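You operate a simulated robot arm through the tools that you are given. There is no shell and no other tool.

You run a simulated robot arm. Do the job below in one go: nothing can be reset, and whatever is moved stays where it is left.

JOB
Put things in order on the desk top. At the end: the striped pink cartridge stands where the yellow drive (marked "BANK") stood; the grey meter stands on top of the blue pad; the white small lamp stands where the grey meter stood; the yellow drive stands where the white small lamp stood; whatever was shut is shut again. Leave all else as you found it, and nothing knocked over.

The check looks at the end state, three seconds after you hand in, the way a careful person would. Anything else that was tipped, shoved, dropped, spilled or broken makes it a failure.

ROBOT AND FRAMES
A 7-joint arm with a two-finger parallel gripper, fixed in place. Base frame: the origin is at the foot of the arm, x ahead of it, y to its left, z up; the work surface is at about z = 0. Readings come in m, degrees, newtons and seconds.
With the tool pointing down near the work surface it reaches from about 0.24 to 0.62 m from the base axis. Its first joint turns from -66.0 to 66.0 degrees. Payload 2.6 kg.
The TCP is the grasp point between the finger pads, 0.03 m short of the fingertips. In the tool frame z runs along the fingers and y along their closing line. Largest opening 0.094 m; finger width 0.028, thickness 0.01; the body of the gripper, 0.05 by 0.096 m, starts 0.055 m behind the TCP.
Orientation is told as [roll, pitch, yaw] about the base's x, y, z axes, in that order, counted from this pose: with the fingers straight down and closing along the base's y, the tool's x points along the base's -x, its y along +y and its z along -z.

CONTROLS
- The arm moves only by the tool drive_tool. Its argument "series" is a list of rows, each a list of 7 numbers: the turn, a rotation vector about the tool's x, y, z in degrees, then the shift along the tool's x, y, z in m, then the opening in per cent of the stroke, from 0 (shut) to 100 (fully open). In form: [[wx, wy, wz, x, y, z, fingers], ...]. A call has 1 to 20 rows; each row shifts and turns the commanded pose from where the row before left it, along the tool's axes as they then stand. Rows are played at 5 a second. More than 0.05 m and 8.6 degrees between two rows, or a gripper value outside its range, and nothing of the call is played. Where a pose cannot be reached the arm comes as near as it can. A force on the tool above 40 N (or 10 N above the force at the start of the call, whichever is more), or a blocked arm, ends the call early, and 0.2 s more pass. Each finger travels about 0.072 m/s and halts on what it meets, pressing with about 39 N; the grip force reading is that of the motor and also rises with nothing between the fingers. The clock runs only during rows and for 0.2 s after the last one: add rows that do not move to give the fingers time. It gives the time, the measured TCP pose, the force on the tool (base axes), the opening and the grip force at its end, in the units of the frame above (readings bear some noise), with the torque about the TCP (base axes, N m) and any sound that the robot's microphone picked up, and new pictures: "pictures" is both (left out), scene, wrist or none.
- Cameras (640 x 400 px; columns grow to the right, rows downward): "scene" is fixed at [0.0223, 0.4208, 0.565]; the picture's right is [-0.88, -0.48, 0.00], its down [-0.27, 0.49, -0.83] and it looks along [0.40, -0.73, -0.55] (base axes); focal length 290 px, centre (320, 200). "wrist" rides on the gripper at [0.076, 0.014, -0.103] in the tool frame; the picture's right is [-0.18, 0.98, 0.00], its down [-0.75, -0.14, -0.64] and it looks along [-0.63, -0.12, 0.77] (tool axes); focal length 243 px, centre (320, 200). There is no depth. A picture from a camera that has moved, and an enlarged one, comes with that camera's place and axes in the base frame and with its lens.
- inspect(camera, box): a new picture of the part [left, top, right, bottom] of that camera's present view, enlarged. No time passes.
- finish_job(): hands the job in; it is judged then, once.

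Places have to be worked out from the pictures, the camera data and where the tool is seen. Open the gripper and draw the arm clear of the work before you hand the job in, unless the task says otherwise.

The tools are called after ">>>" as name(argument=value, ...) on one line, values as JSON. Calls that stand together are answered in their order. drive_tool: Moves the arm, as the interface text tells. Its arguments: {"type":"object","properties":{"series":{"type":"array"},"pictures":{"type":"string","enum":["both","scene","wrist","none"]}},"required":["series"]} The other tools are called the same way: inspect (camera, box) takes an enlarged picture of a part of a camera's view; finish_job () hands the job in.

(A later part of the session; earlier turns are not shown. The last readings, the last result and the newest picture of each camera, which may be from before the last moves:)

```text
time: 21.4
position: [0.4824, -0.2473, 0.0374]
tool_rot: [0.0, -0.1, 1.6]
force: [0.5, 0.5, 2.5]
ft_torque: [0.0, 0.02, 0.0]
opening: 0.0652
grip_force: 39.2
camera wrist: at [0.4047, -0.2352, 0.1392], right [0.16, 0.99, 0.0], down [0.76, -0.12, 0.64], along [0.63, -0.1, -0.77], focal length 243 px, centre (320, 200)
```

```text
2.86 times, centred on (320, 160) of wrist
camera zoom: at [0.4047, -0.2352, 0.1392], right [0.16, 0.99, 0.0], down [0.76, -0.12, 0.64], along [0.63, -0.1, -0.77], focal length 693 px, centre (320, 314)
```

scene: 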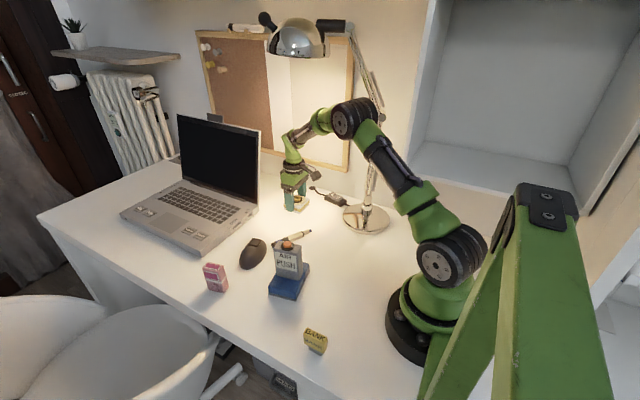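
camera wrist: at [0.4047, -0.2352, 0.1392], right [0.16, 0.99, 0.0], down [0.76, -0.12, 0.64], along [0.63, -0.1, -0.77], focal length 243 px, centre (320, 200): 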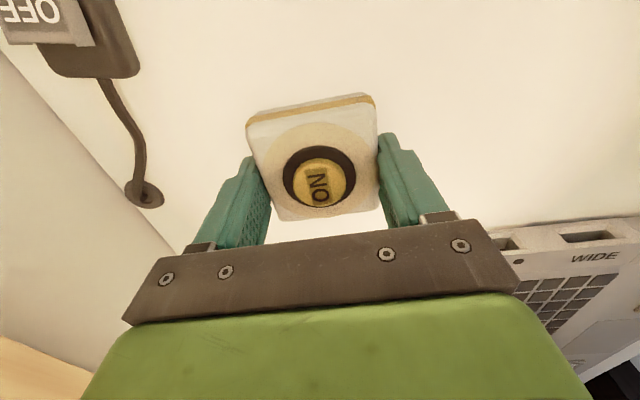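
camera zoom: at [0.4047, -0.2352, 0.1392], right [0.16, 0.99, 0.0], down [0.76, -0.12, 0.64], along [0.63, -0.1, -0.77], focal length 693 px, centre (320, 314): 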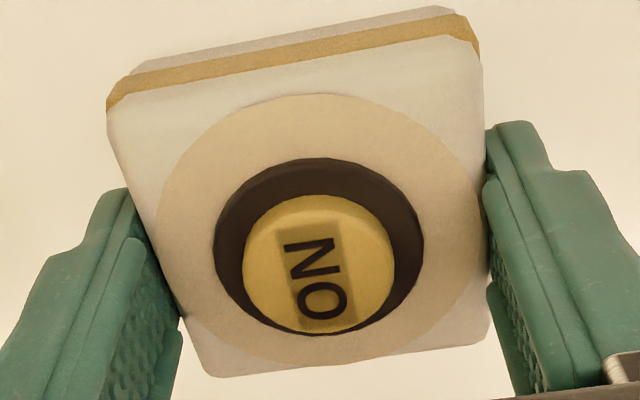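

The lamp is gripped (0.065 m) and centred in the hand; its original centre is (0.481,-0.247). I lift it straight up to z≈0.12 and carry it toward the meter's old place at (0.220,-0.086).

>>> drive_tool(series=[[0, 0, 0, 0, 0, -0.01, 0], [0, 0, 0, 0, 0, -0.02, 0], [0, 0, 0, 0, 0, -0.025, 0], [0, 0, 0, 0, 0, -0.025, 0], [0, 0, 0, 0.032, 0.021, 0, 0], [0, 0, 0, 0.032, 0.021, 0, 0], [0, 0, 0, 0.032, 0.021, 0, 0], [0, 0, 0, 0.032, 0.021, 0, 0], [0, 0, 0, 0.032, 0.021, 0, 0], [0, 0, 0, 0.032, 0.021, 0, 0], [0, 0, 0, 0.032, 0.021, 0, 0], [0, 0, 0, 0.0312, 0.021, 0, 0], [0, 0, 0, 0, 0, 0, 0]], pictures="both")

```text
time: 24.2
position: [0.22, -0.0869, 0.1163]
tool_rot: [0.0, 0.0, 1.5]
force: [1.2, 1.3, -1.1]
ft_torque: [-0.02, 0.06, 0.02]
opening: 0.0652
grip_force: 39.1
camera wrist: at [0.1435, -0.0737, 0.2195], right [0.16, 0.99, 0.0], down [0.76, -0.12, 0.64], along [0.63, -0.1, -0.77], focal length 243 px, centre (320, 200)
```

scene: 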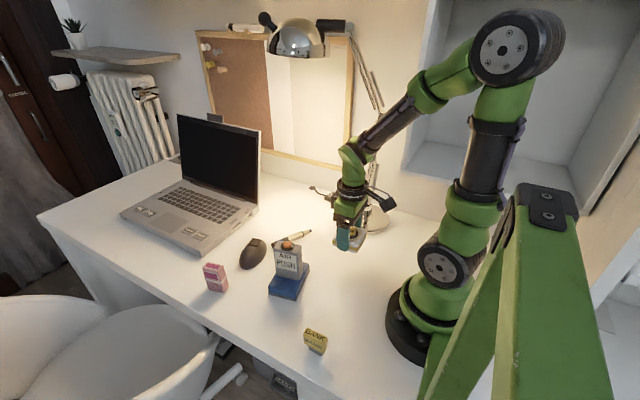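
wrist: 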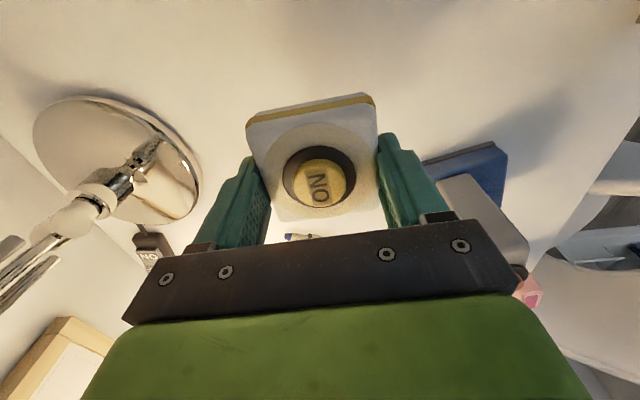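

I'm above the meter's old spot. I lower the lamp to a few mm above the desk.

>>> drive_tool(series=[[0, 0, 0, 0, 0.0005, 0.02, 0], [0, 0, 0, 0, 0, 0.02, 0], [0, 0, 0, 0, 0, 0.018, 0], [0, 0, 0, 0, 0, 0.01, 0], [0, 0, 0, 0, 0, 0.005, 0], [0, 0, 0, 0, 0, 0, 0]], pictures="both")

>>> inspect(camera="scene", box=[308, 225, 388, 275])

```text
time: 25.6
position: [0.2203, -0.0866, 0.043]
tool_rot: [0.0, 0.1, 1.5]
force: [0.6, 0.1, -0.9]
ft_torque: [0.01, -0.01, -0.01]
opening: 0.0652
grip_force: 39.2
camera wrist: at [0.1442, -0.0744, 0.1457], right [0.16, 0.99, 0.0], down [0.76, -0.12, 0.64], along [0.63, -0.1, -0.77], focal length 243 px, centre (320, 200)
```

scene: 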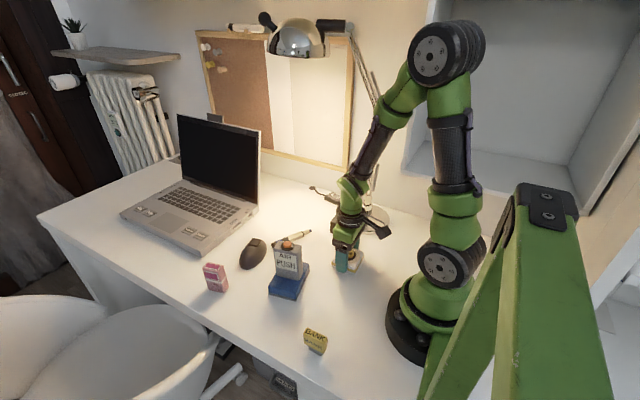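
wrist: 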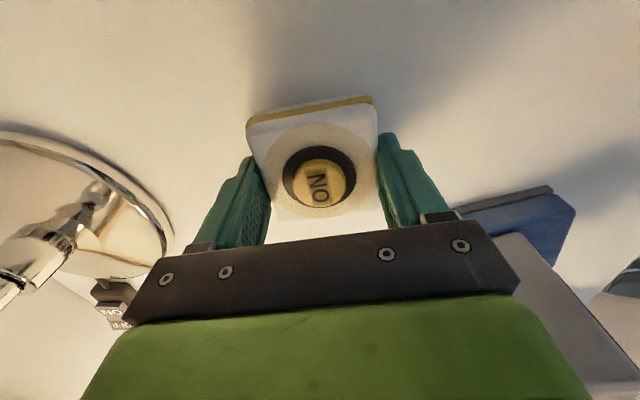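

```text
8.00 times, centred on (348, 250) of scene
camera zoom: at [0.0223, 0.4207, 0.565], right [-0.88, -0.48, 0.0], down [-0.27, 0.49, -0.83], along [0.4, -0.73, -0.55], focal length 2321 px, centre (96, -200)
```

zoom: 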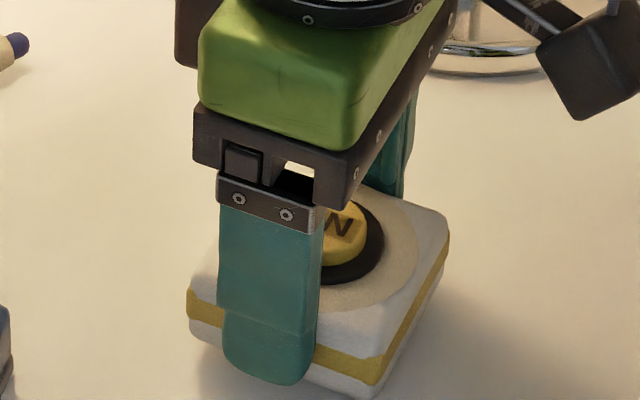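

The lamp is about 5 mm above the desk. I lower in small steps while watching the force.

>>> drive_tool(series=[[0, 0, 0, 0, 0, 0.002, 0], [0, 0, 0, 0, 0, 0.002, 0], [0, 0, 0, 0, 0, 0, 0]], pictures="none")

```text
time: 26.4
position: [0.222, -0.0871, 0.04]
tool_rot: [0.0, -0.1, 1.5]
force: [-0.1, 0.5, -0.9]
ft_torque: [-0.02, 0.01, 0.02]
opening: 0.065
grip_force: 39.2
```

No contact yet (load still only the lamp's weight); I go on by 1 mm steps.

>>> drive_tool(series=[[0, 0, 0, 0, 0, 0.001, 0], [0, 0, 0, 0, 0, 0.001, 0], [0, 0, 0, 0, 0, 0, 0]], pictures="none")

```text
time: 27.2
position: [0.2213, -0.0861, 0.0379]
tool_rot: [0.0, 0.0, 1.5]
force: [0.4, 0.1, -1.1]
ft_torque: [0.0, 0.0, -0.02]
opening: 0.0654
grip_force: 39.0
```

>>> drive_tool(series=[[0, 0, 0, 0, 0, 0.001, 0], [0, 0, 0, 0, 0, 0, 0]], pictures="none")

>>> inspect(camera="scene", box=[308, 235, 388, 285])

```text
time: 27.8
position: [0.2213, -0.0873, 0.037]
tool_rot: [0.0, -0.1, 1.6]
force: [-2.9, -3.6, 17.7]
ft_torque: [0.03, 0.35, 0.02]
opening: 0.0653
grip_force: 38.7
```

```text
8.00 times, centred on (348, 260) of scene
camera zoom: at [0.0222, 0.4208, 0.565], right [-0.88, -0.48, 0.0], down [-0.27, 0.49, -0.83], along [0.4, -0.73, -0.55], focal length 2321 px, centre (96, -280)
```

zoom: 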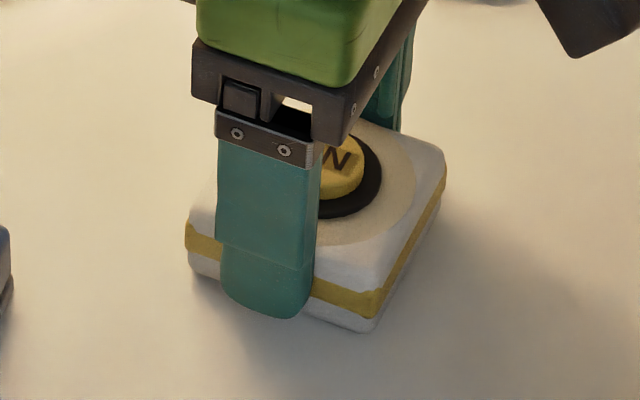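

Contact at 17.7 N; the lamp sits on the desk at (0.221,-0.087). I ease off slightly and open the fingers.

>>> drive_tool(series=[[0, 0, 0, 0, 0, -0.0008, 0], [0, 0, 0, 0, 0, 0, 0], [0, 0, 0, 0, 0, 0, 60], [0, 0, 0, 0, 0, 0, 72], [0, 0, 0, 0, 0, 0, 80], [0, 0, 0, 0, 0, 0, 90], [0, 0, 0, 0, 0, 0, 100], [0, 0, 0, 0, 0, 0, 100]], pictures="wrist")

```text
time: 29.6
position: [0.2207, -0.0868, 0.0367]
tool_rot: [0.1, 0.0, 1.5]
force: [0.7, -0.2, 0.3]
ft_torque: [0.01, -0.04, -0.01]
opening: 0.0941
grip_force: 0.0
camera wrist: at [0.1442, -0.0738, 0.1392], right [0.16, 0.99, 0.0], down [0.76, -0.12, 0.64], along [0.63, -0.1, -0.77], focal length 243 px, centre (320, 200)
```

wrist: 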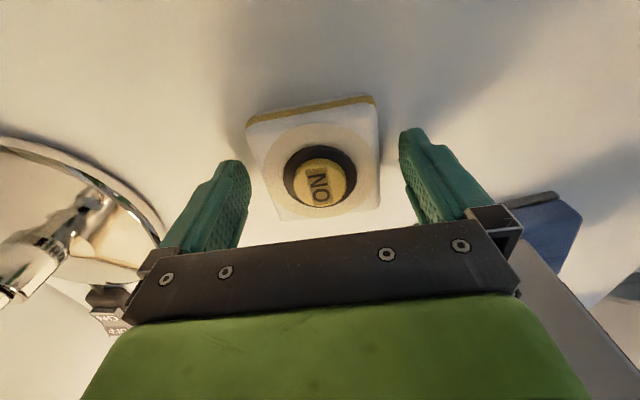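

The lamp stands free in the meter's old place. I lift straight up to z≈0.20 and swing around, keeping radius, toward the yellow drive.

>>> drive_tool(series=[[0, 0, 0, 0, 0, -0.015, 100], [0, 0, 0, 0, 0, -0.03, 100], [0, 0, 0, 0, 0, -0.04, 100], [0, 0, 0, 0, 0, -0.04, 100], [0, 0, 0, 0, 0, -0.04, 100], [0, 0, 0, -0.0172, 0.0285, 0, 100], [0, 0, 0, -0.0172, 0.0285, 0, 100], [0, 0, 0, -0.0172, 0.0285, 0, 100], [0, 0, 0, 0.01415, 0.0329, 0, 100], [0, 0, 0, 0.01415, 0.0329, 0, 100], [0, 0, 0, 0.01415, 0.0329, 0, 100], [0, 0, 0, 0.01415, 0.0329, 0, 100], [0, 0, 0, 0, 0, 0, 100]], pictures="both")

```text
time: 32.4
position: [0.2111, 0.1314, 0.2016]
tool_rot: [0.0, -0.1, 1.7]
force: [-0.1, 0.2, -0.7]
ft_torque: [0.0, 0.01, 0.0]
opening: 0.0941
grip_force: 0.0
camera wrist: at [0.1338, 0.1434, 0.3038], right [0.16, 0.99, 0.0], down [0.76, -0.12, 0.64], along [0.63, -0.1, -0.77], focal length 243 px, centre (320, 200)
```

scene: 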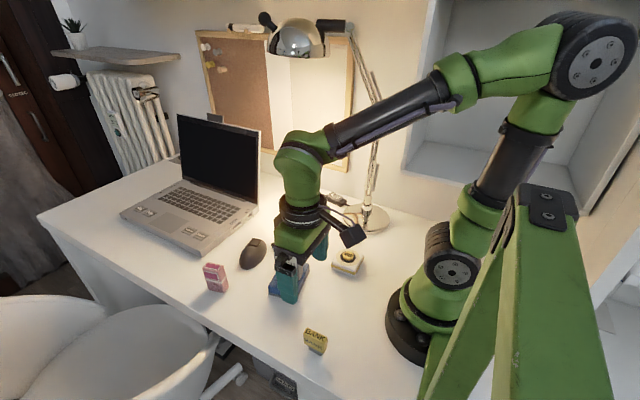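
wrist: 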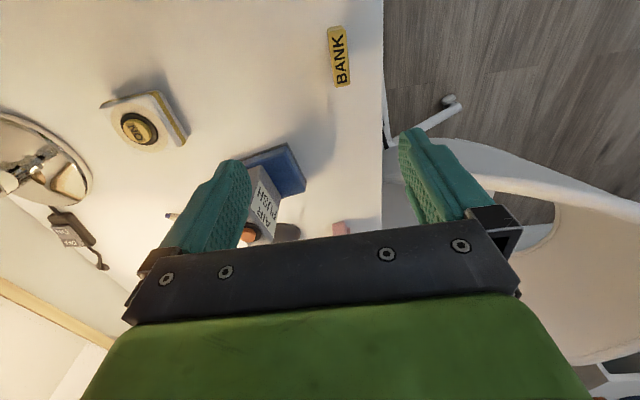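

The drive is in the wrist view at (340,55). I zoom in on it and check in the scene view too.

>>> inspect(camera="wrist", box=[300, 15, 380, 95])

>>> inspect(camera="scene", box=[220, 240, 380, 370])

```text
5.00 times, centred on (340, 55) of wrist
camera zoom: at [0.1338, 0.1434, 0.3038], right [0.16, 0.99, 0.0], down [0.76, -0.12, 0.64], along [0.63, -0.1, -0.77], focal length 1213 px, centre (220, 925)
```

zoom: 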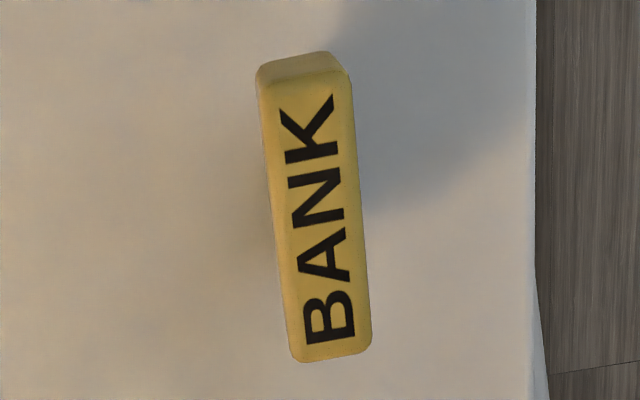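

```text
3.08 times, centred on (300, 305) of scene
camera zoom: at [0.0223, 0.4208, 0.565], right [-0.88, -0.48, 0.0], down [-0.27, 0.49, -0.83], along [0.4, -0.73, -0.55], focal length 892 px, centre (382, -123)
```

zoom: 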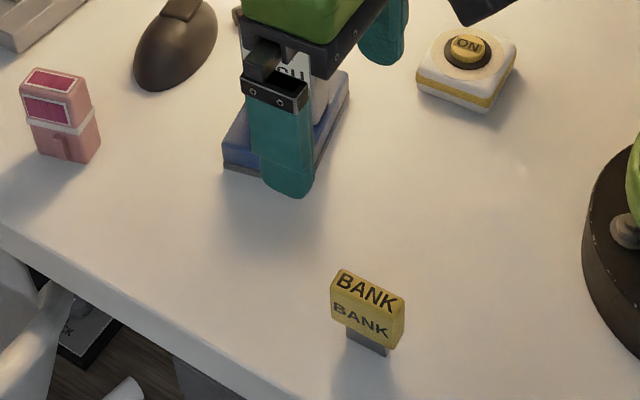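

The wrist view gives the drive's centre at (0.180,0.154), yaw about 0°, thickness 0.015; the scene view agrees within 2 mm. I hover over it.

>>> drive_tool(series=[[0, 0, 2.0, 0, 0, 0, 100], [0, 0, 0, 0.0152, 0.0115, 0.01, 100], [0, 0, 0, 0.0153, 0.0115, 0.02, 100], [0, 0, 0, 0, 0, 0.02, 100], [0, 0, 0, 0, 0, 0, 100]], pictures="both")

>>> inspect(camera="wrist", box=[240, 40, 400, 160])

```text
time: 33.6
position: [0.1809, 0.1539, 0.1511]
tool_rot: [0.0, 0.0, -0.4]
force: [0.2, -0.9, 0.6]
ft_torque: [-0.01, 0.01, -0.02]
opening: 0.0942
grip_force: 0.1
camera wrist: at [0.1055, 0.1686, 0.2548], right [0.19, 0.98, 0.0], down [0.75, -0.15, 0.64], along [0.63, -0.12, -0.77], focal length 243 px, centre (320, 200)
```

scene: 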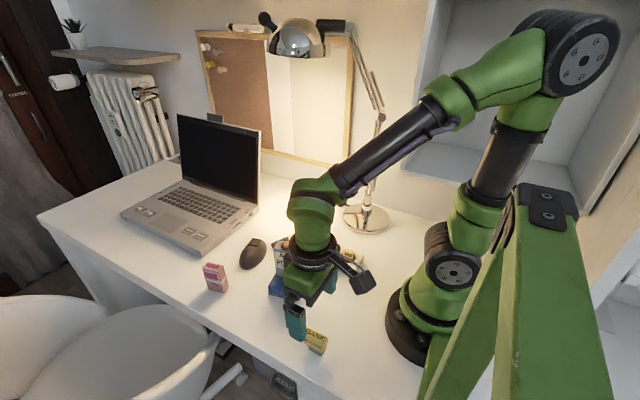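
wrist: 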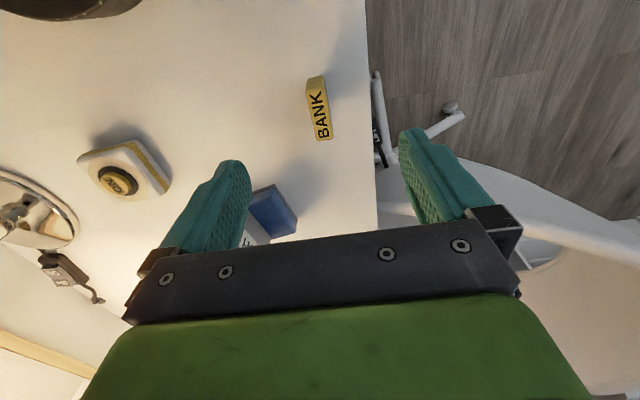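

```text
3.33 times, centred on (320, 100) of wrist
camera zoom: at [0.1055, 0.1686, 0.2548], right [0.19, 0.98, 0.0], down [0.75, -0.15, 0.64], along [0.63, -0.12, -0.77], focal length 809 px, centre (320, 533)
```

zoom: 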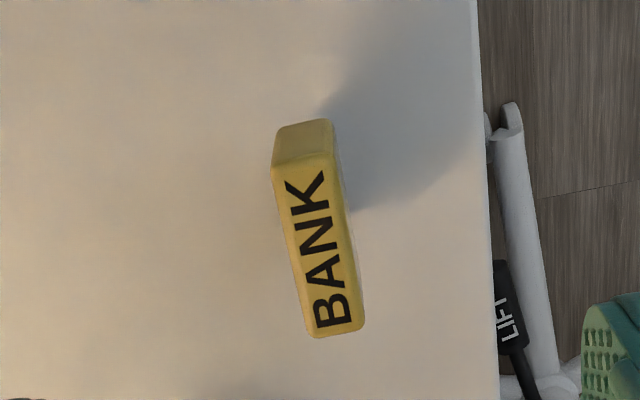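

The drive's top centre is 2–3 mm nearer the base than the tool axis, and centred in y. I shift back 2 mm and descend to TCP z≈0.045.

>>> drive_tool(series=[[0, 0, 0, 0.002, 0.0003, 0.02, 100], [0, 0, 0, 0, 0, 0.02, 100], [0, 0, 0, 0, 0, 0.02, 100], [0, 0, 0, 0, 0, 0.018, 100], [0, 0, 0, 0, 0, 0.014, 100], [0, 0, 0, 0, 0, 0.014, 100], [0, 0, 0, 0, 0, 0, 100]], pictures="both")

>>> inspect(camera="wrist", box=[220, 60, 420, 240])

```text
time: 35.2
position: [0.1778, 0.1539, 0.0466]
tool_rot: [-0.1, 0.1, -0.5]
force: [-1.1, -0.4, 0.5]
ft_torque: [0.02, -0.02, 0.03]
opening: 0.0938
grip_force: 0.1
camera wrist: at [0.1019, 0.1689, 0.1484], right [0.19, 0.98, 0.0], down [0.75, -0.15, 0.64], along [0.63, -0.12, -0.77], focal length 243 px, centre (320, 200)
```

scene: 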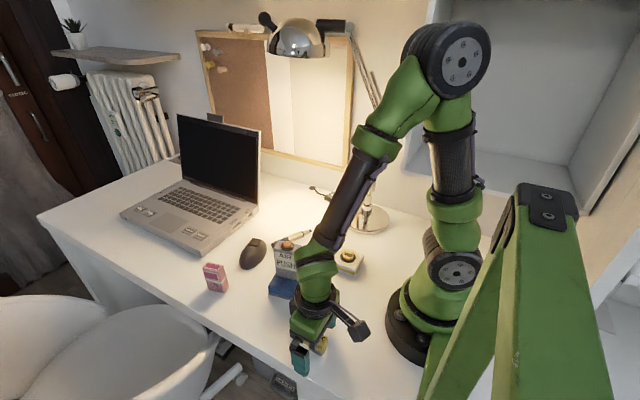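
wrist: 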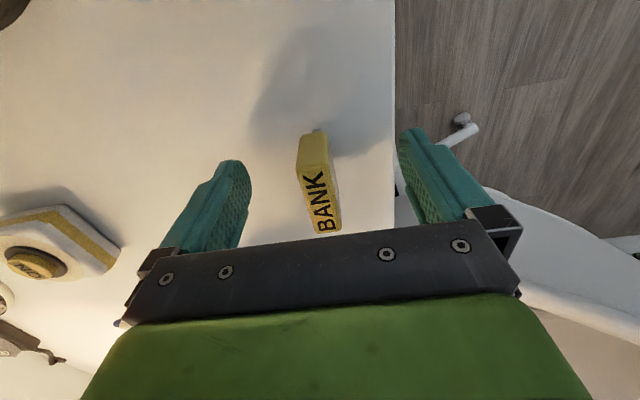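

```text
2.22 times, centred on (320, 150) of wrist
camera zoom: at [0.1019, 0.1689, 0.1484], right [0.19, 0.98, 0.0], down [0.75, -0.15, 0.64], along [0.63, -0.12, -0.77], focal length 539 px, centre (320, 311)
```

zoom: 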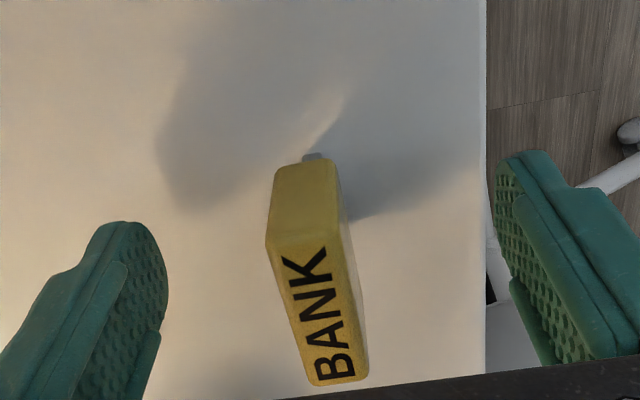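

The drive is centred between the fingers. I close slowly so that both pads meet it together.

>>> drive_tool(series=[[0, 0, 0, 0, 0, 0, 70], [0, 0, 0, 0, 0, 0, 45], [0, 0, 0, 0, 0, 0, 30], [0, 0, 0, 0, 0, 0, 24], [0, 0, 0, 0, 0, 0, 20], [0, 0, 0, 0, 0, 0, 17], [0, 0, 0, 0, 0, 0, 14], [0, 0, 0, 0, 0, 0, 8], [0, 0, 0, 0, 0, 0, 0], [0, 0, 0, 0, 0, 0, 0]], pictures="both")

>>> inspect(camera="wrist", box=[220, 60, 420, 240])

```text
time: 37.4
position: [0.1782, 0.1541, 0.0461]
tool_rot: [0.0, -0.1, -0.4]
force: [-0.4, -0.2, 0.0]
ft_torque: [0.04, 0.0, -0.03]
opening: 0.0192
grip_force: 38.8
camera wrist: at [0.102, 0.1689, 0.1486], right [0.19, 0.98, 0.0], down [0.75, -0.15, 0.64], along [0.63, -0.12, -0.77], focal length 243 px, centre (320, 200)
```

scene: 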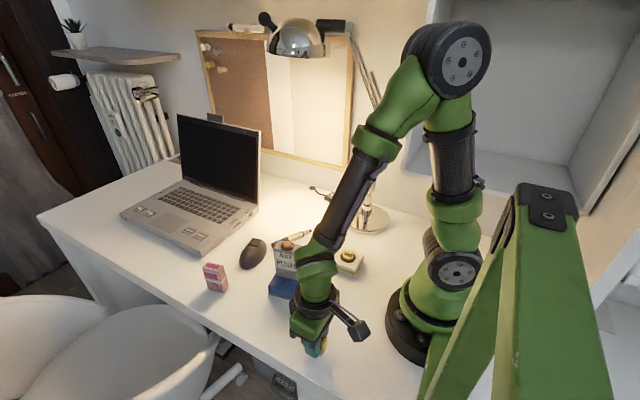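
wrist: 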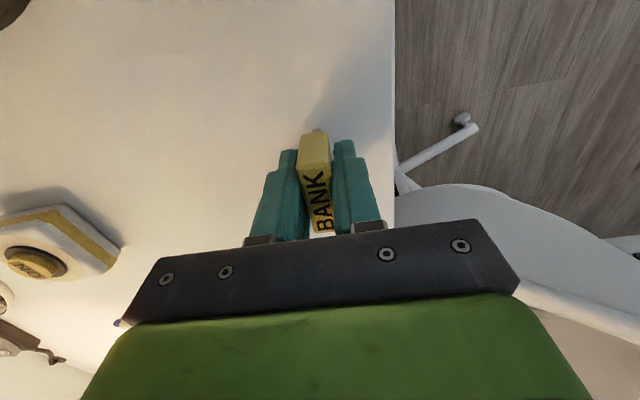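

```text
2.22 times, centred on (320, 150) of wrist
camera zoom: at [0.102, 0.1689, 0.1486], right [0.19, 0.98, 0.0], down [0.75, -0.15, 0.64], along [0.63, -0.12, -0.77], focal length 539 px, centre (320, 311)
```

zoom: 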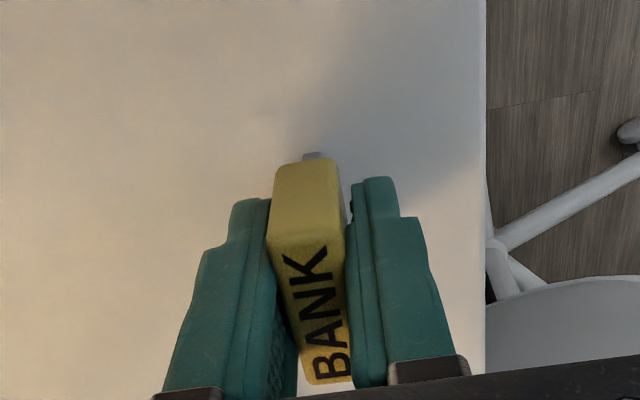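

Gripped at 0.019 m; the drive's original centre is (0.178,0.154). I lift it straight up to z≈0.20 and carry it over and past the meter, then sink to z≈0.13 toward the lamp's old spot.

>>> drive_tool(series=[[0, 0, 0, 0, 0, -0.01, 0], [0, 0, 0, 0, 0, -0.025, 0], [0, 0, 0, 0, 0, -0.04, 0], [0, 0, 0, 0, 0, -0.04, 0], [0, 0, 0, 0, 0, -0.04, 0], [0, 0, 0, -0.02295, -0.0291, 0, 0], [0, 0, 0, -0.02295, -0.0291, 0, 0], [0, 0, 0, -0.02295, -0.0291, 0, 0], [0, 0, 0, -0.02295, -0.0291, 0, 0], [0, 0, 0, -0.02295, -0.0291, 0, 0], [0, 0, 0, -0.02295, -0.0291, 0, 0], [0, 0, 0, -0.02295, -0.0291, 0, 0], [0, 0, 0, -0.02295, -0.0291, 0, 0], [0, 0, 0, 0, 0, 0, 0]], pictures="both")

```text
time: 40.4
position: [0.3628, -0.0818, 0.2024]
tool_rot: [0.0, -0.1, -0.3]
force: [-0.4, 0.6, -1.2]
ft_torque: [0.03, 0.02, 0.01]
opening: 0.0192
grip_force: 38.9
camera wrist: at [0.2849, -0.0672, 0.3052], right [0.19, 0.98, 0.0], down [0.75, -0.15, 0.64], along [0.63, -0.12, -0.77], focal length 243 px, centre (320, 200)
```

scene: 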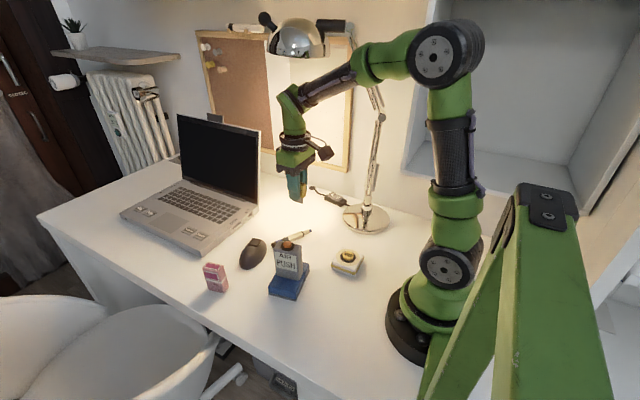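
wrist: 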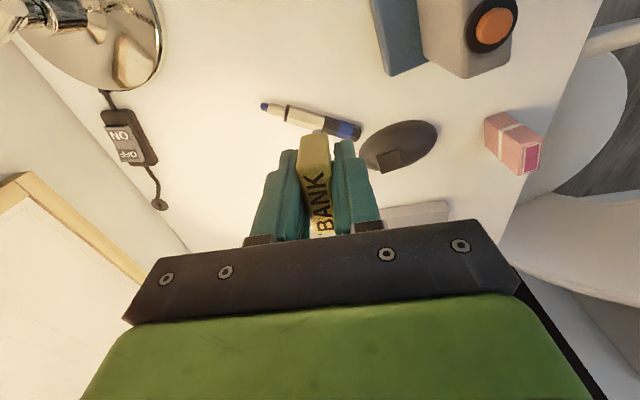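

The drive is held and clear of everything. I continue to above the lamp's old place (0.481,-0.247), sinking to z≈0.10.

>>> drive_tool(series=[[0, 0, 0, -0.01995, -0.0276, 0.02, 0], [0, 0, 0, -0.01995, -0.0276, 0.02, 0], [0, 0, 0, -0.01995, -0.0276, 0.02, 0], [0, 0, 0, -0.01995, -0.0276, 0.015, 0], [0, 0, 0, -0.01995, -0.0276, 0.01, 0], [0, 0, 0, -0.01995, -0.0274, 0.01, 0], [0, 0, 0, 0, 0, 0.015, 0], [0, 0, 0, 0, 0, 0, 0]], pictures="both")

>>> inspect(camera="scene", box=[248, 130, 376, 220])

```text
time: 42.2
position: [0.4787, -0.2476, 0.0917]
tool_rot: [-0.1, -0.1, -0.4]
force: [0.3, 0.4, -0.1]
ft_torque: [-0.02, 0.0, -0.01]
opening: 0.019
grip_force: 39.1
camera wrist: at [0.402, -0.2333, 0.1944], right [0.19, 0.98, 0.0], down [0.75, -0.15, 0.64], along [0.63, -0.12, -0.77], focal length 243 px, centre (320, 200)
```

scene: 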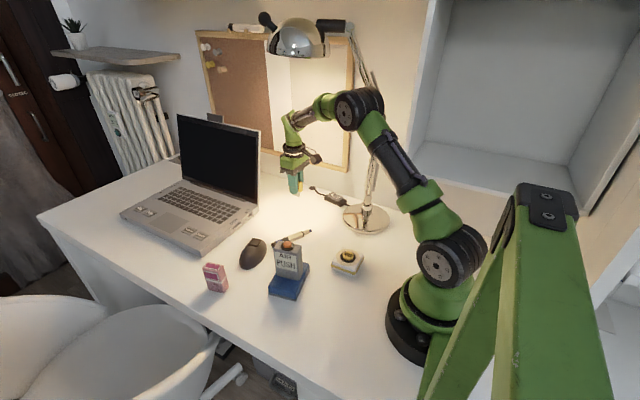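
wrist: 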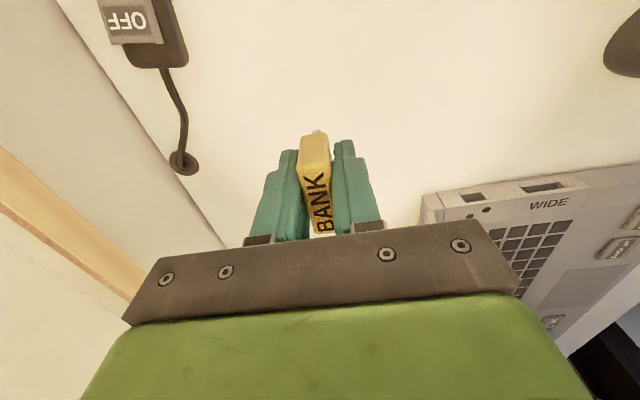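

```text
4.44 times, centred on (312, 175) of scene
camera zoom: at [0.0223, 0.4207, 0.565], right [-0.88, -0.48, 0.0], down [-0.27, 0.49, -0.83], along [0.4, -0.73, -0.55], focal length 1289 px, centre (356, 311)
```

zoom: 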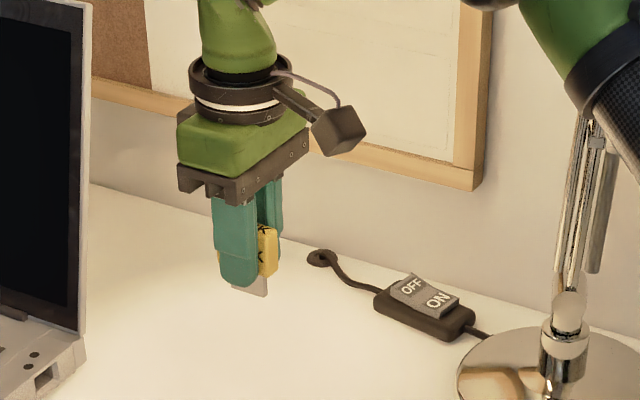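

The drive hangs above the lamp's old spot. I lower it to about 5 mm above the desk.

>>> drive_tool(series=[[0, 0, 0, -0.0015, 0.0003, 0.015, 0], [0, 0, 0, 0, 0, 0.013, 0], [0, 0, 0, 0, 0, 0.008, 0], [0, 0, 0, 0, 0, 0.004, 0], [0, 0, 0, 0, 0, 0, 0]], pictures="none")

>>> inspect(camera="scene", box=[264, 174, 328, 224])

```text
time: 43.4
position: [0.482, -0.2475, 0.0525]
tool_rot: [-0.1, 0.1, -0.5]
force: [0.4, 0.5, -0.1]
ft_torque: [-0.01, 0.0, 0.0]
opening: 0.019
grip_force: 39.1
```

```text
8.00 times, centred on (296, 199) of scene
camera zoom: at [0.0223, 0.4208, 0.565], right [-0.88, -0.48, 0.0], down [-0.27, 0.49, -0.83], along [0.4, -0.73, -0.55], focal length 2321 px, centre (512, 208)
```

zoom: 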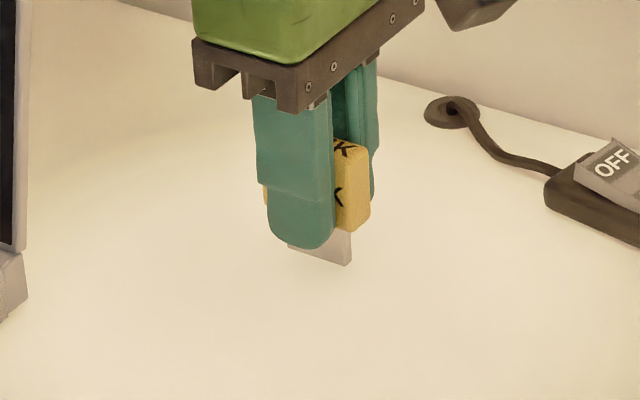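

About 6 mm to go. I lower 4 mm and check the force.

>>> drive_tool(series=[[0, 0, 0, 0, 0, 0.002, 0], [0, 0, 0, 0, 0, 0.002, 0], [0, 0, 0, 0, 0, 0, 0]], pictures="none")

```text
time: 44.2
position: [0.4805, -0.2459, 0.0474]
tool_rot: [0.0, 0.0, -0.5]
force: [0.2, 0.2, 0.0]
ft_torque: [0.03, 0.01, -0.01]
opening: 0.0191
grip_force: 39.0
```

No contact yet; I lower 1 mm more.

>>> drive_tool(series=[[0, 0, 0, 0, 0, 0.001, 0], [0, 0, 0, 0, 0, 0, 0]], pictures="none")

```text
time: 44.8
position: [0.4796, -0.2455, 0.0465]
tool_rot: [0.0, 0.0, -0.4]
force: [0.0, -0.1, -0.4]
ft_torque: [0.01, 0.01, -0.04]
opening: 0.0196
grip_force: 39.0
```

>>> drive_tool(series=[[0, 0, 0, 0, 0, 0.0008, 0], [0, 0, 0, 0, 0, 0, 0]], pictures="none")

>>> inspect(camera="scene", box=[264, 174, 328, 224])

```text
time: 45.4
position: [0.48, -0.2476, 0.047]
tool_rot: [-0.1, -0.2, -0.5]
force: [-0.3, -0.7, 5.1]
ft_torque: [-0.03, 0.08, -0.03]
opening: 0.0192
grip_force: 38.9
```

```text
8.00 times, centred on (296, 199) of scene
camera zoom: at [0.0223, 0.4208, 0.565], right [-0.88, -0.48, 0.0], down [-0.27, 0.49, -0.83], along [0.4, -0.73, -0.55], focal length 2321 px, centre (512, 208)
```

zoom: 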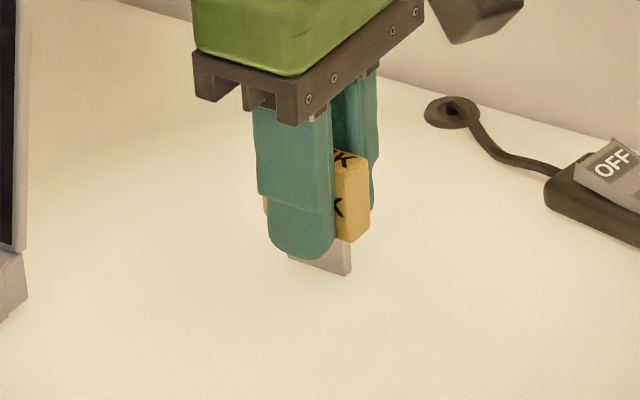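

Light contact at 5 N: the drive's connector rests on the desk, upright. I release it slowly.

>>> drive_tool(series=[[0, 0, 0, 0, 0, -0.0003, 0], [0, 0, 0, 0, 0, 0, 12], [0, 0, 0, 0, 0, 0, 18], [0, 0, 0, 0, 0, 0, 21], [0, 0, 0, 0, 0, 0, 24], [0, 0, 0, 0, 0, 0, 30], [0, 0, 0, 0, 0, 0, 40], [0, 0, 0, 0, 0, 0, 50], [0, 0, 0, 0, 0, 0, 60], [0, 0, 0, 0, 0, 0, 60]], pictures="both")

>>> inspect(camera="wrist", box=[220, 60, 420, 240])

```text
time: 47.6
position: [0.4797, -0.2445, 0.0454]
tool_rot: [0.0, 0.0, -0.5]
force: [0.3, 0.7, 0.8]
ft_torque: [0.0, -0.02, 0.01]
opening: 0.0563
grip_force: 0.1
camera wrist: at [0.4045, -0.2314, 0.1478], right [0.19, 0.98, 0.0], down [0.75, -0.15, 0.64], along [0.63, -0.12, -0.77], focal length 243 px, centre (320, 200)
```

scene: 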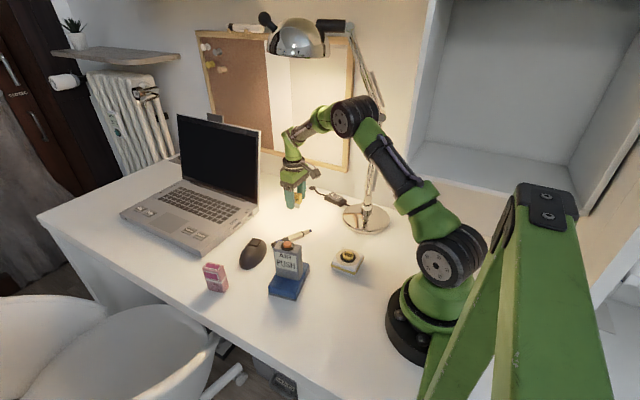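
wrist: 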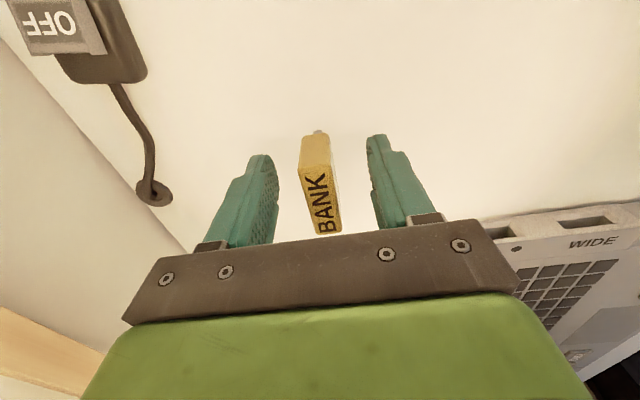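

```text
2.22 times, centred on (320, 150) of wrist
camera zoom: at [0.4045, -0.2314, 0.1478], right [0.19, 0.98, 0.0], down [0.75, -0.15, 0.64], along [0.63, -0.12, -0.77], focal length 539 px, centre (320, 311)
```

zoom: 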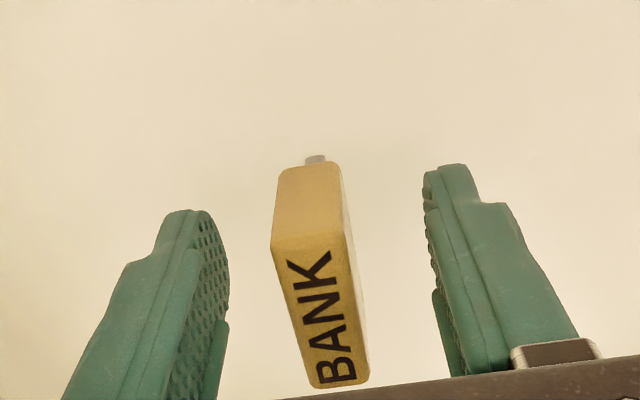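

The drive stands upright and free at the lamp's old spot. I raise the gripper straight up clear of it, then swing away from the laptop screen and over to the pink cartridge.

>>> drive_tool(series=[[0, 0, 0, 0, 0, -0.01, 60], [0, 0, 0, 0, 0, -0.02, 60], [0, 0, 0, 0, 0, -0.025, 60], [0, 0, 0, 0, 0, -0.02, 60], [0, 0, 0, 0.02, 0.035, 0, 80], [0, 0, 0, 0.02, 0.035, -0.01, 100], [0, 0, 0, 0.02, 0.035, -0.015, 100], [0, 0, 0, 0.01, 0.04, -0.015, 100], [0, 0, 0, 0, 0.045, -0.01, 100], [0, 0, 0, 0, 0.045, 0, 100], [0, 0, 0, 0, 0.045, 0, 100], [0, 0, 0, 0, 0.045, 0, 100], [0, 0, 0, 0, 0, 0, 100]], pictures="both")

```text
time: 50.4
position: [0.4124, 0.0797, 0.1713]
tool_rot: [0.0, 0.0, -0.4]
force: [0.7, 0.0, -0.3]
ft_torque: [0.0, -0.01, -0.01]
opening: 0.0938
grip_force: 0.1
camera wrist: at [0.3366, 0.0942, 0.2744], right [0.19, 0.98, 0.0], down [0.75, -0.15, 0.64], along [0.63, -0.12, -0.77], focal length 243 px, centre (320, 200)
```

scene: 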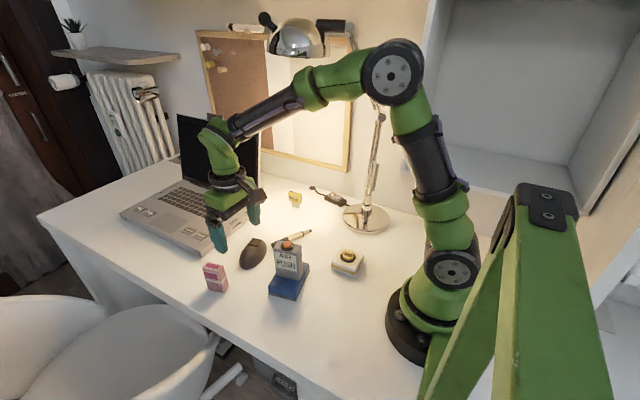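
wrist: 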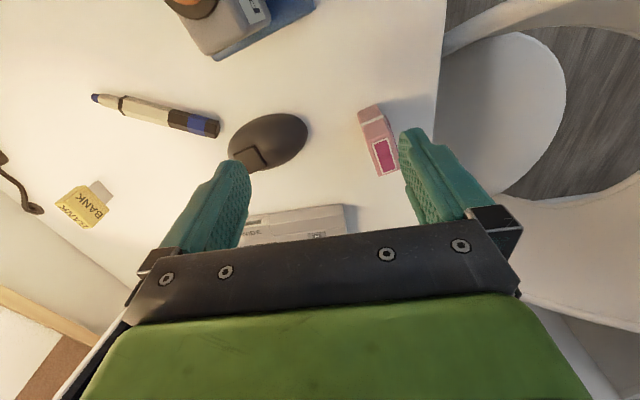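

The cartridge is visible at (378,140) in the wrist view, with the mouse some centimetres away. I zoom in to pin its pose.

>>> inspect(camera="wrist", box=[330, 90, 430, 190])

>>> inspect(camera="scene", box=[184, 220, 264, 300])

>>> inspect(camera="scene", box=[264, 174, 328, 224])

```text
4.00 times, centred on (380, 140) of wrist
camera zoom: at [0.3366, 0.0942, 0.2744], right [0.19, 0.98, 0.0], down [0.75, -0.15, 0.64], along [0.63, -0.12, -0.77], focal length 970 px, centre (80, 440)
```

zoom: 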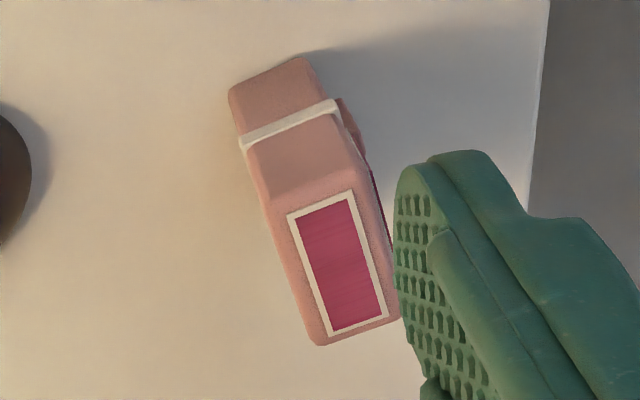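

```text
5.00 times, centred on (224, 260) of scene
camera zoom: at [0.0223, 0.4208, 0.565], right [-0.88, -0.48, 0.0], down [-0.27, 0.49, -0.83], along [0.4, -0.73, -0.55], focal length 1450 px, centre (800, -100)
```

zoom: 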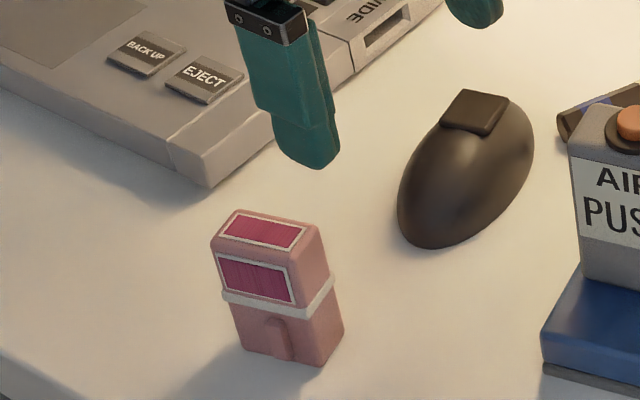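

```text
8.00 times, centred on (296, 199) of scene
camera zoom: at [0.0223, 0.4208, 0.565], right [-0.88, -0.48, 0.0], down [-0.27, 0.49, -0.83], along [0.4, -0.73, -0.55], focal length 2321 px, centre (512, 208)
```

zoom: 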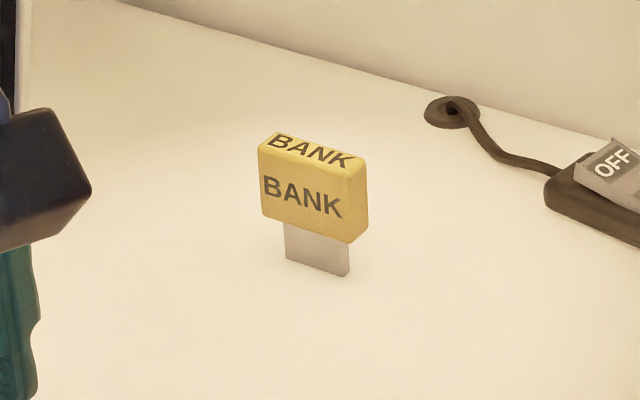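

The drive stands well at (0.480,-0.246). The cartridge is at (0.460,0.131), yaw about 13°, top at 0.075; I turn the tool to match and hover over it.

>>> drive_tool(series=[[0, 0, -6.9, 0, 0, 0, 80], [0, 0, -6.9, 0, 0, 0, 70], [0, 0, 0, -0.0294, 0.0196, 0, 70], [0, 0, 0, -0.0294, 0.0196, 0.02, 70], [0, 0, 0, 0, 0, 0.02, 70], [0, 0, 0, 0, 0, 0, 70]], pictures="both")

>>> inspect(camera="wrist", box=[240, 60, 400, 220])

```text
time: 51.8
position: [0.4604, 0.1305, 0.1307]
tool_rot: [0.1, 0.1, 13.4]
force: [0.3, -0.4, -0.7]
ft_torque: [0.0, -0.04, 0.02]
opening: 0.0659
grip_force: 0.1
camera wrist: at [0.3824, 0.1277, 0.2337], right [-0.05, 1.0, 0.0], down [0.77, 0.04, 0.64], along [0.64, 0.03, -0.77], focal length 243 px, centre (320, 200)
```

scene: 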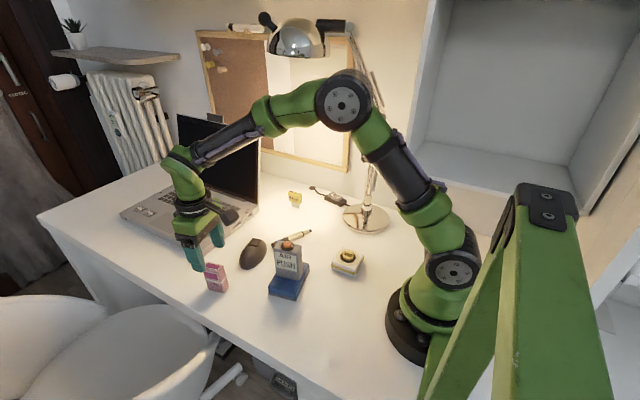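
wrist: 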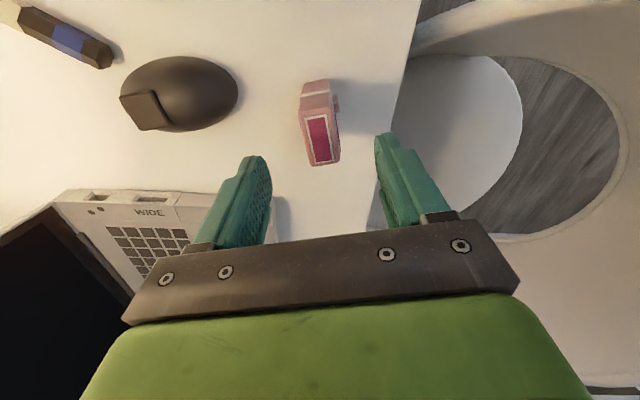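

```text
2.50 times, centred on (320, 140) of wrist
camera zoom: at [0.3824, 0.1277, 0.2337], right [-0.05, 1.0, 0.0], down [0.77, 0.04, 0.64], along [0.64, 0.03, -0.77], focal length 606 px, centre (320, 350)
```

zoom: 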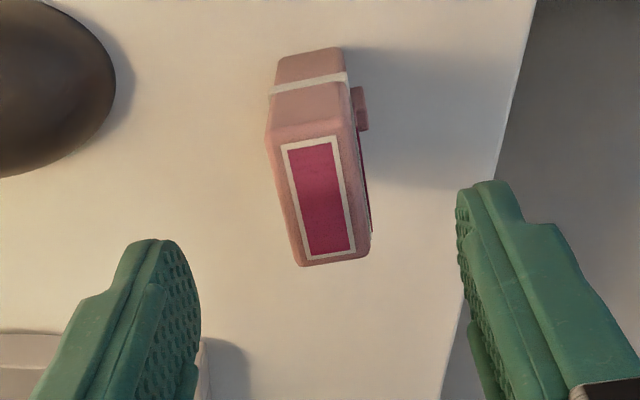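

The tool axis projects exactly on the cartridge's top label centre. I descend to TCP z≈0.075 so the pads sit on the upper part above the white band.

>>> drive_tool(series=[[0, 0, 0, 0, 0, 0.015, 70], [0, 0, 0, 0, 0, 0.015, 70], [0, 0, 0, 0, 0, 0.015, 70], [0, 0, 0, 0, 0, 0.011, 70], [0, 0, 0, 0, 0, 0, 70]], pictures="both")

>>> inspect(camera="wrist", box=[240, 80, 400, 240])

>>> inspect(camera="scene", box=[170, 230, 250, 300])

```text
time: 53.0
position: [0.4607, 0.1287, 0.0729]
tool_rot: [0.0, 0.0, 13.3]
force: [-0.3, -0.6, 0.2]
ft_torque: [-0.01, -0.03, -0.01]
opening: 0.066
grip_force: 0.1
camera wrist: at [0.3832, 0.1257, 0.1765], right [-0.05, 1.0, 0.0], down [0.77, 0.04, 0.64], along [0.64, 0.03, -0.77], focal length 243 px, centre (320, 200)
```

scene: 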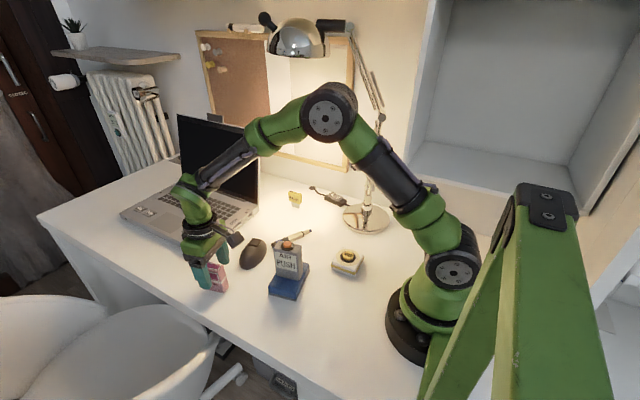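
wrist: 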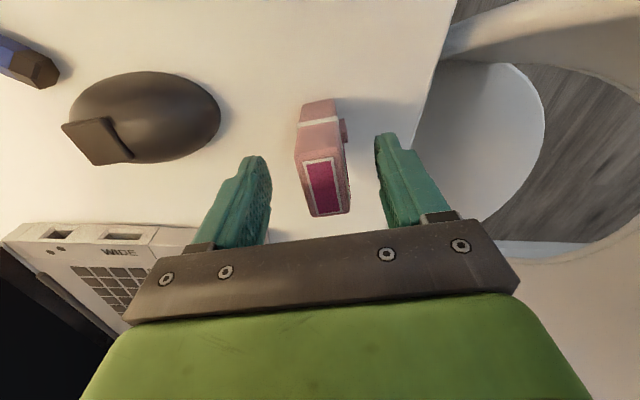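

```text
2.50 times, centred on (320, 160) of wrist
camera zoom: at [0.3832, 0.1257, 0.1765], right [-0.05, 1.0, 0.0], down [0.77, 0.04, 0.64], along [0.64, 0.03, -0.77], focal length 606 px, centre (320, 300)
```

zoom: 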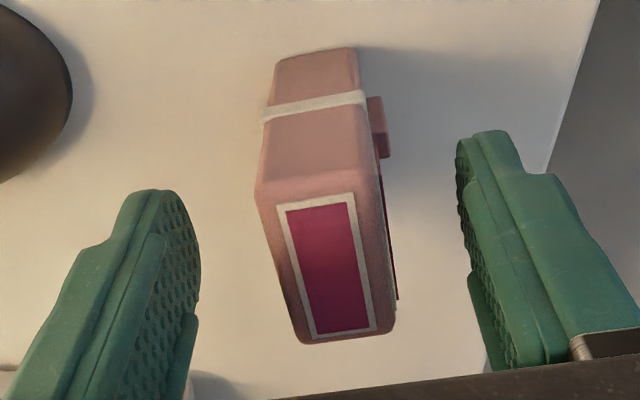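

```text
5.71 times, centred on (210, 265) of scene
camera zoom: at [0.0223, 0.4208, 0.565], right [-0.88, -0.48, 0.0], down [-0.27, 0.49, -0.83], along [0.4, -0.73, -0.55], focal length 1658 px, centre (949, -171)
```

zoom: 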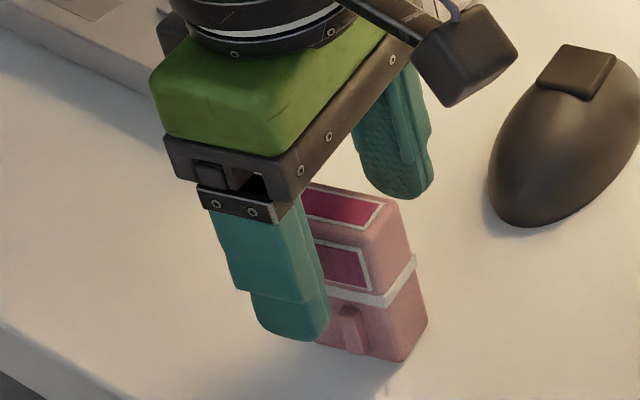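

The cartridge is about 2 mm to the +y side of the tool's middle. I correct that and close slowly.

>>> drive_tool(series=[[0, 0, 0, 0.0005, 0.002, 0, 70], [0, 0, 0, 0, 0, 0, 55], [0, 0, 0, 0, 0, 0, 42], [0, 0, 0, 0, 0, 0, 36], [0, 0, 0, 0, 0, 0, 31], [0, 0, 0, 0, 0, 0, 27], [0, 0, 0, 0, 0, 0, 23], [0, 0, 0, 0, 0, 0, 15], [0, 0, 0, 0, 0, 0, 0], [0, 0, 0, 0, 0, 0, 0]], pictures="both")

>>> inspect(camera="wrist", box=[240, 80, 400, 240])

>>> inspect(camera="scene", box=[170, 230, 250, 300])

```text
time: 55.2
position: [0.4608, 0.1323, 0.0746]
tool_rot: [0.0, 0.0, 13.4]
force: [-0.2, 0.0, 0.2]
ft_torque: [-0.03, 0.0, -0.02]
opening: 0.0271
grip_force: 39.1
camera wrist: at [0.3825, 0.1281, 0.1765], right [-0.05, 1.0, 0.0], down [0.77, 0.04, 0.64], along [0.64, 0.03, -0.77], focal length 243 px, centre (320, 200)
```

scene: 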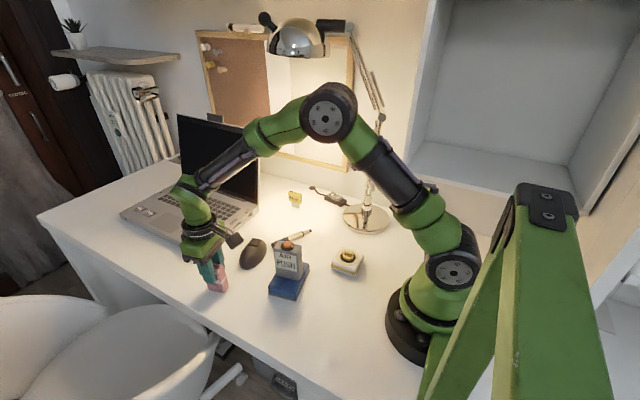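
wrist: 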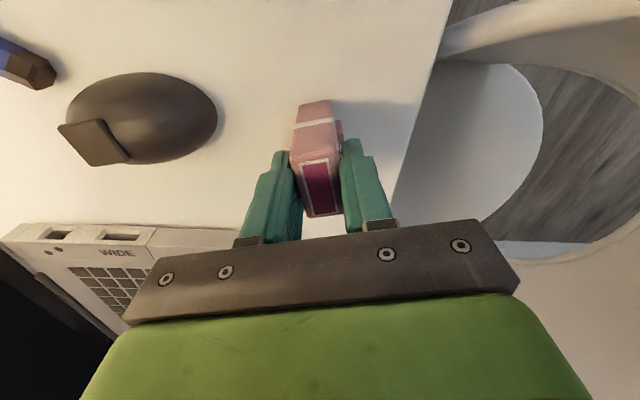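

```text
2.50 times, centred on (320, 160) of wrist
camera zoom: at [0.3825, 0.1281, 0.1765], right [-0.05, 1.0, 0.0], down [0.77, 0.04, 0.64], along [0.64, 0.03, -0.77], focal length 606 px, centre (320, 300)
```

zoom: 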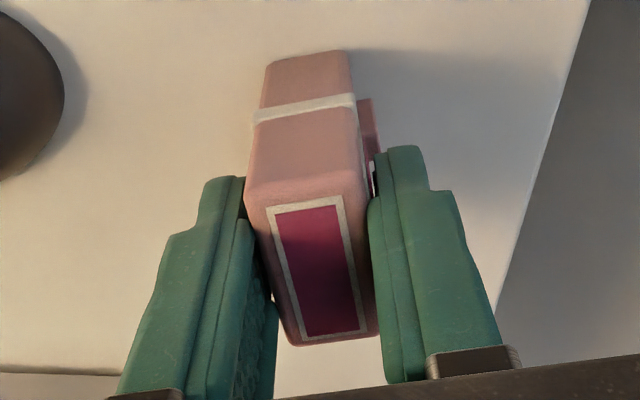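

```text
5.71 times, centred on (210, 265) of scene
camera zoom: at [0.0223, 0.4208, 0.565], right [-0.88, -0.48, 0.0], down [-0.27, 0.49, -0.83], along [0.4, -0.73, -0.55], focal length 1658 px, centre (949, -171)
```

zoom: 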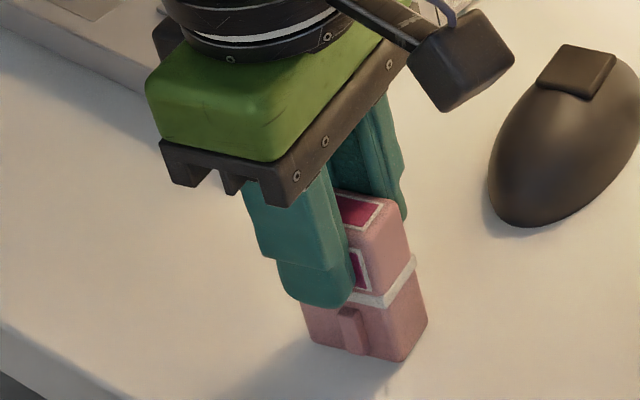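

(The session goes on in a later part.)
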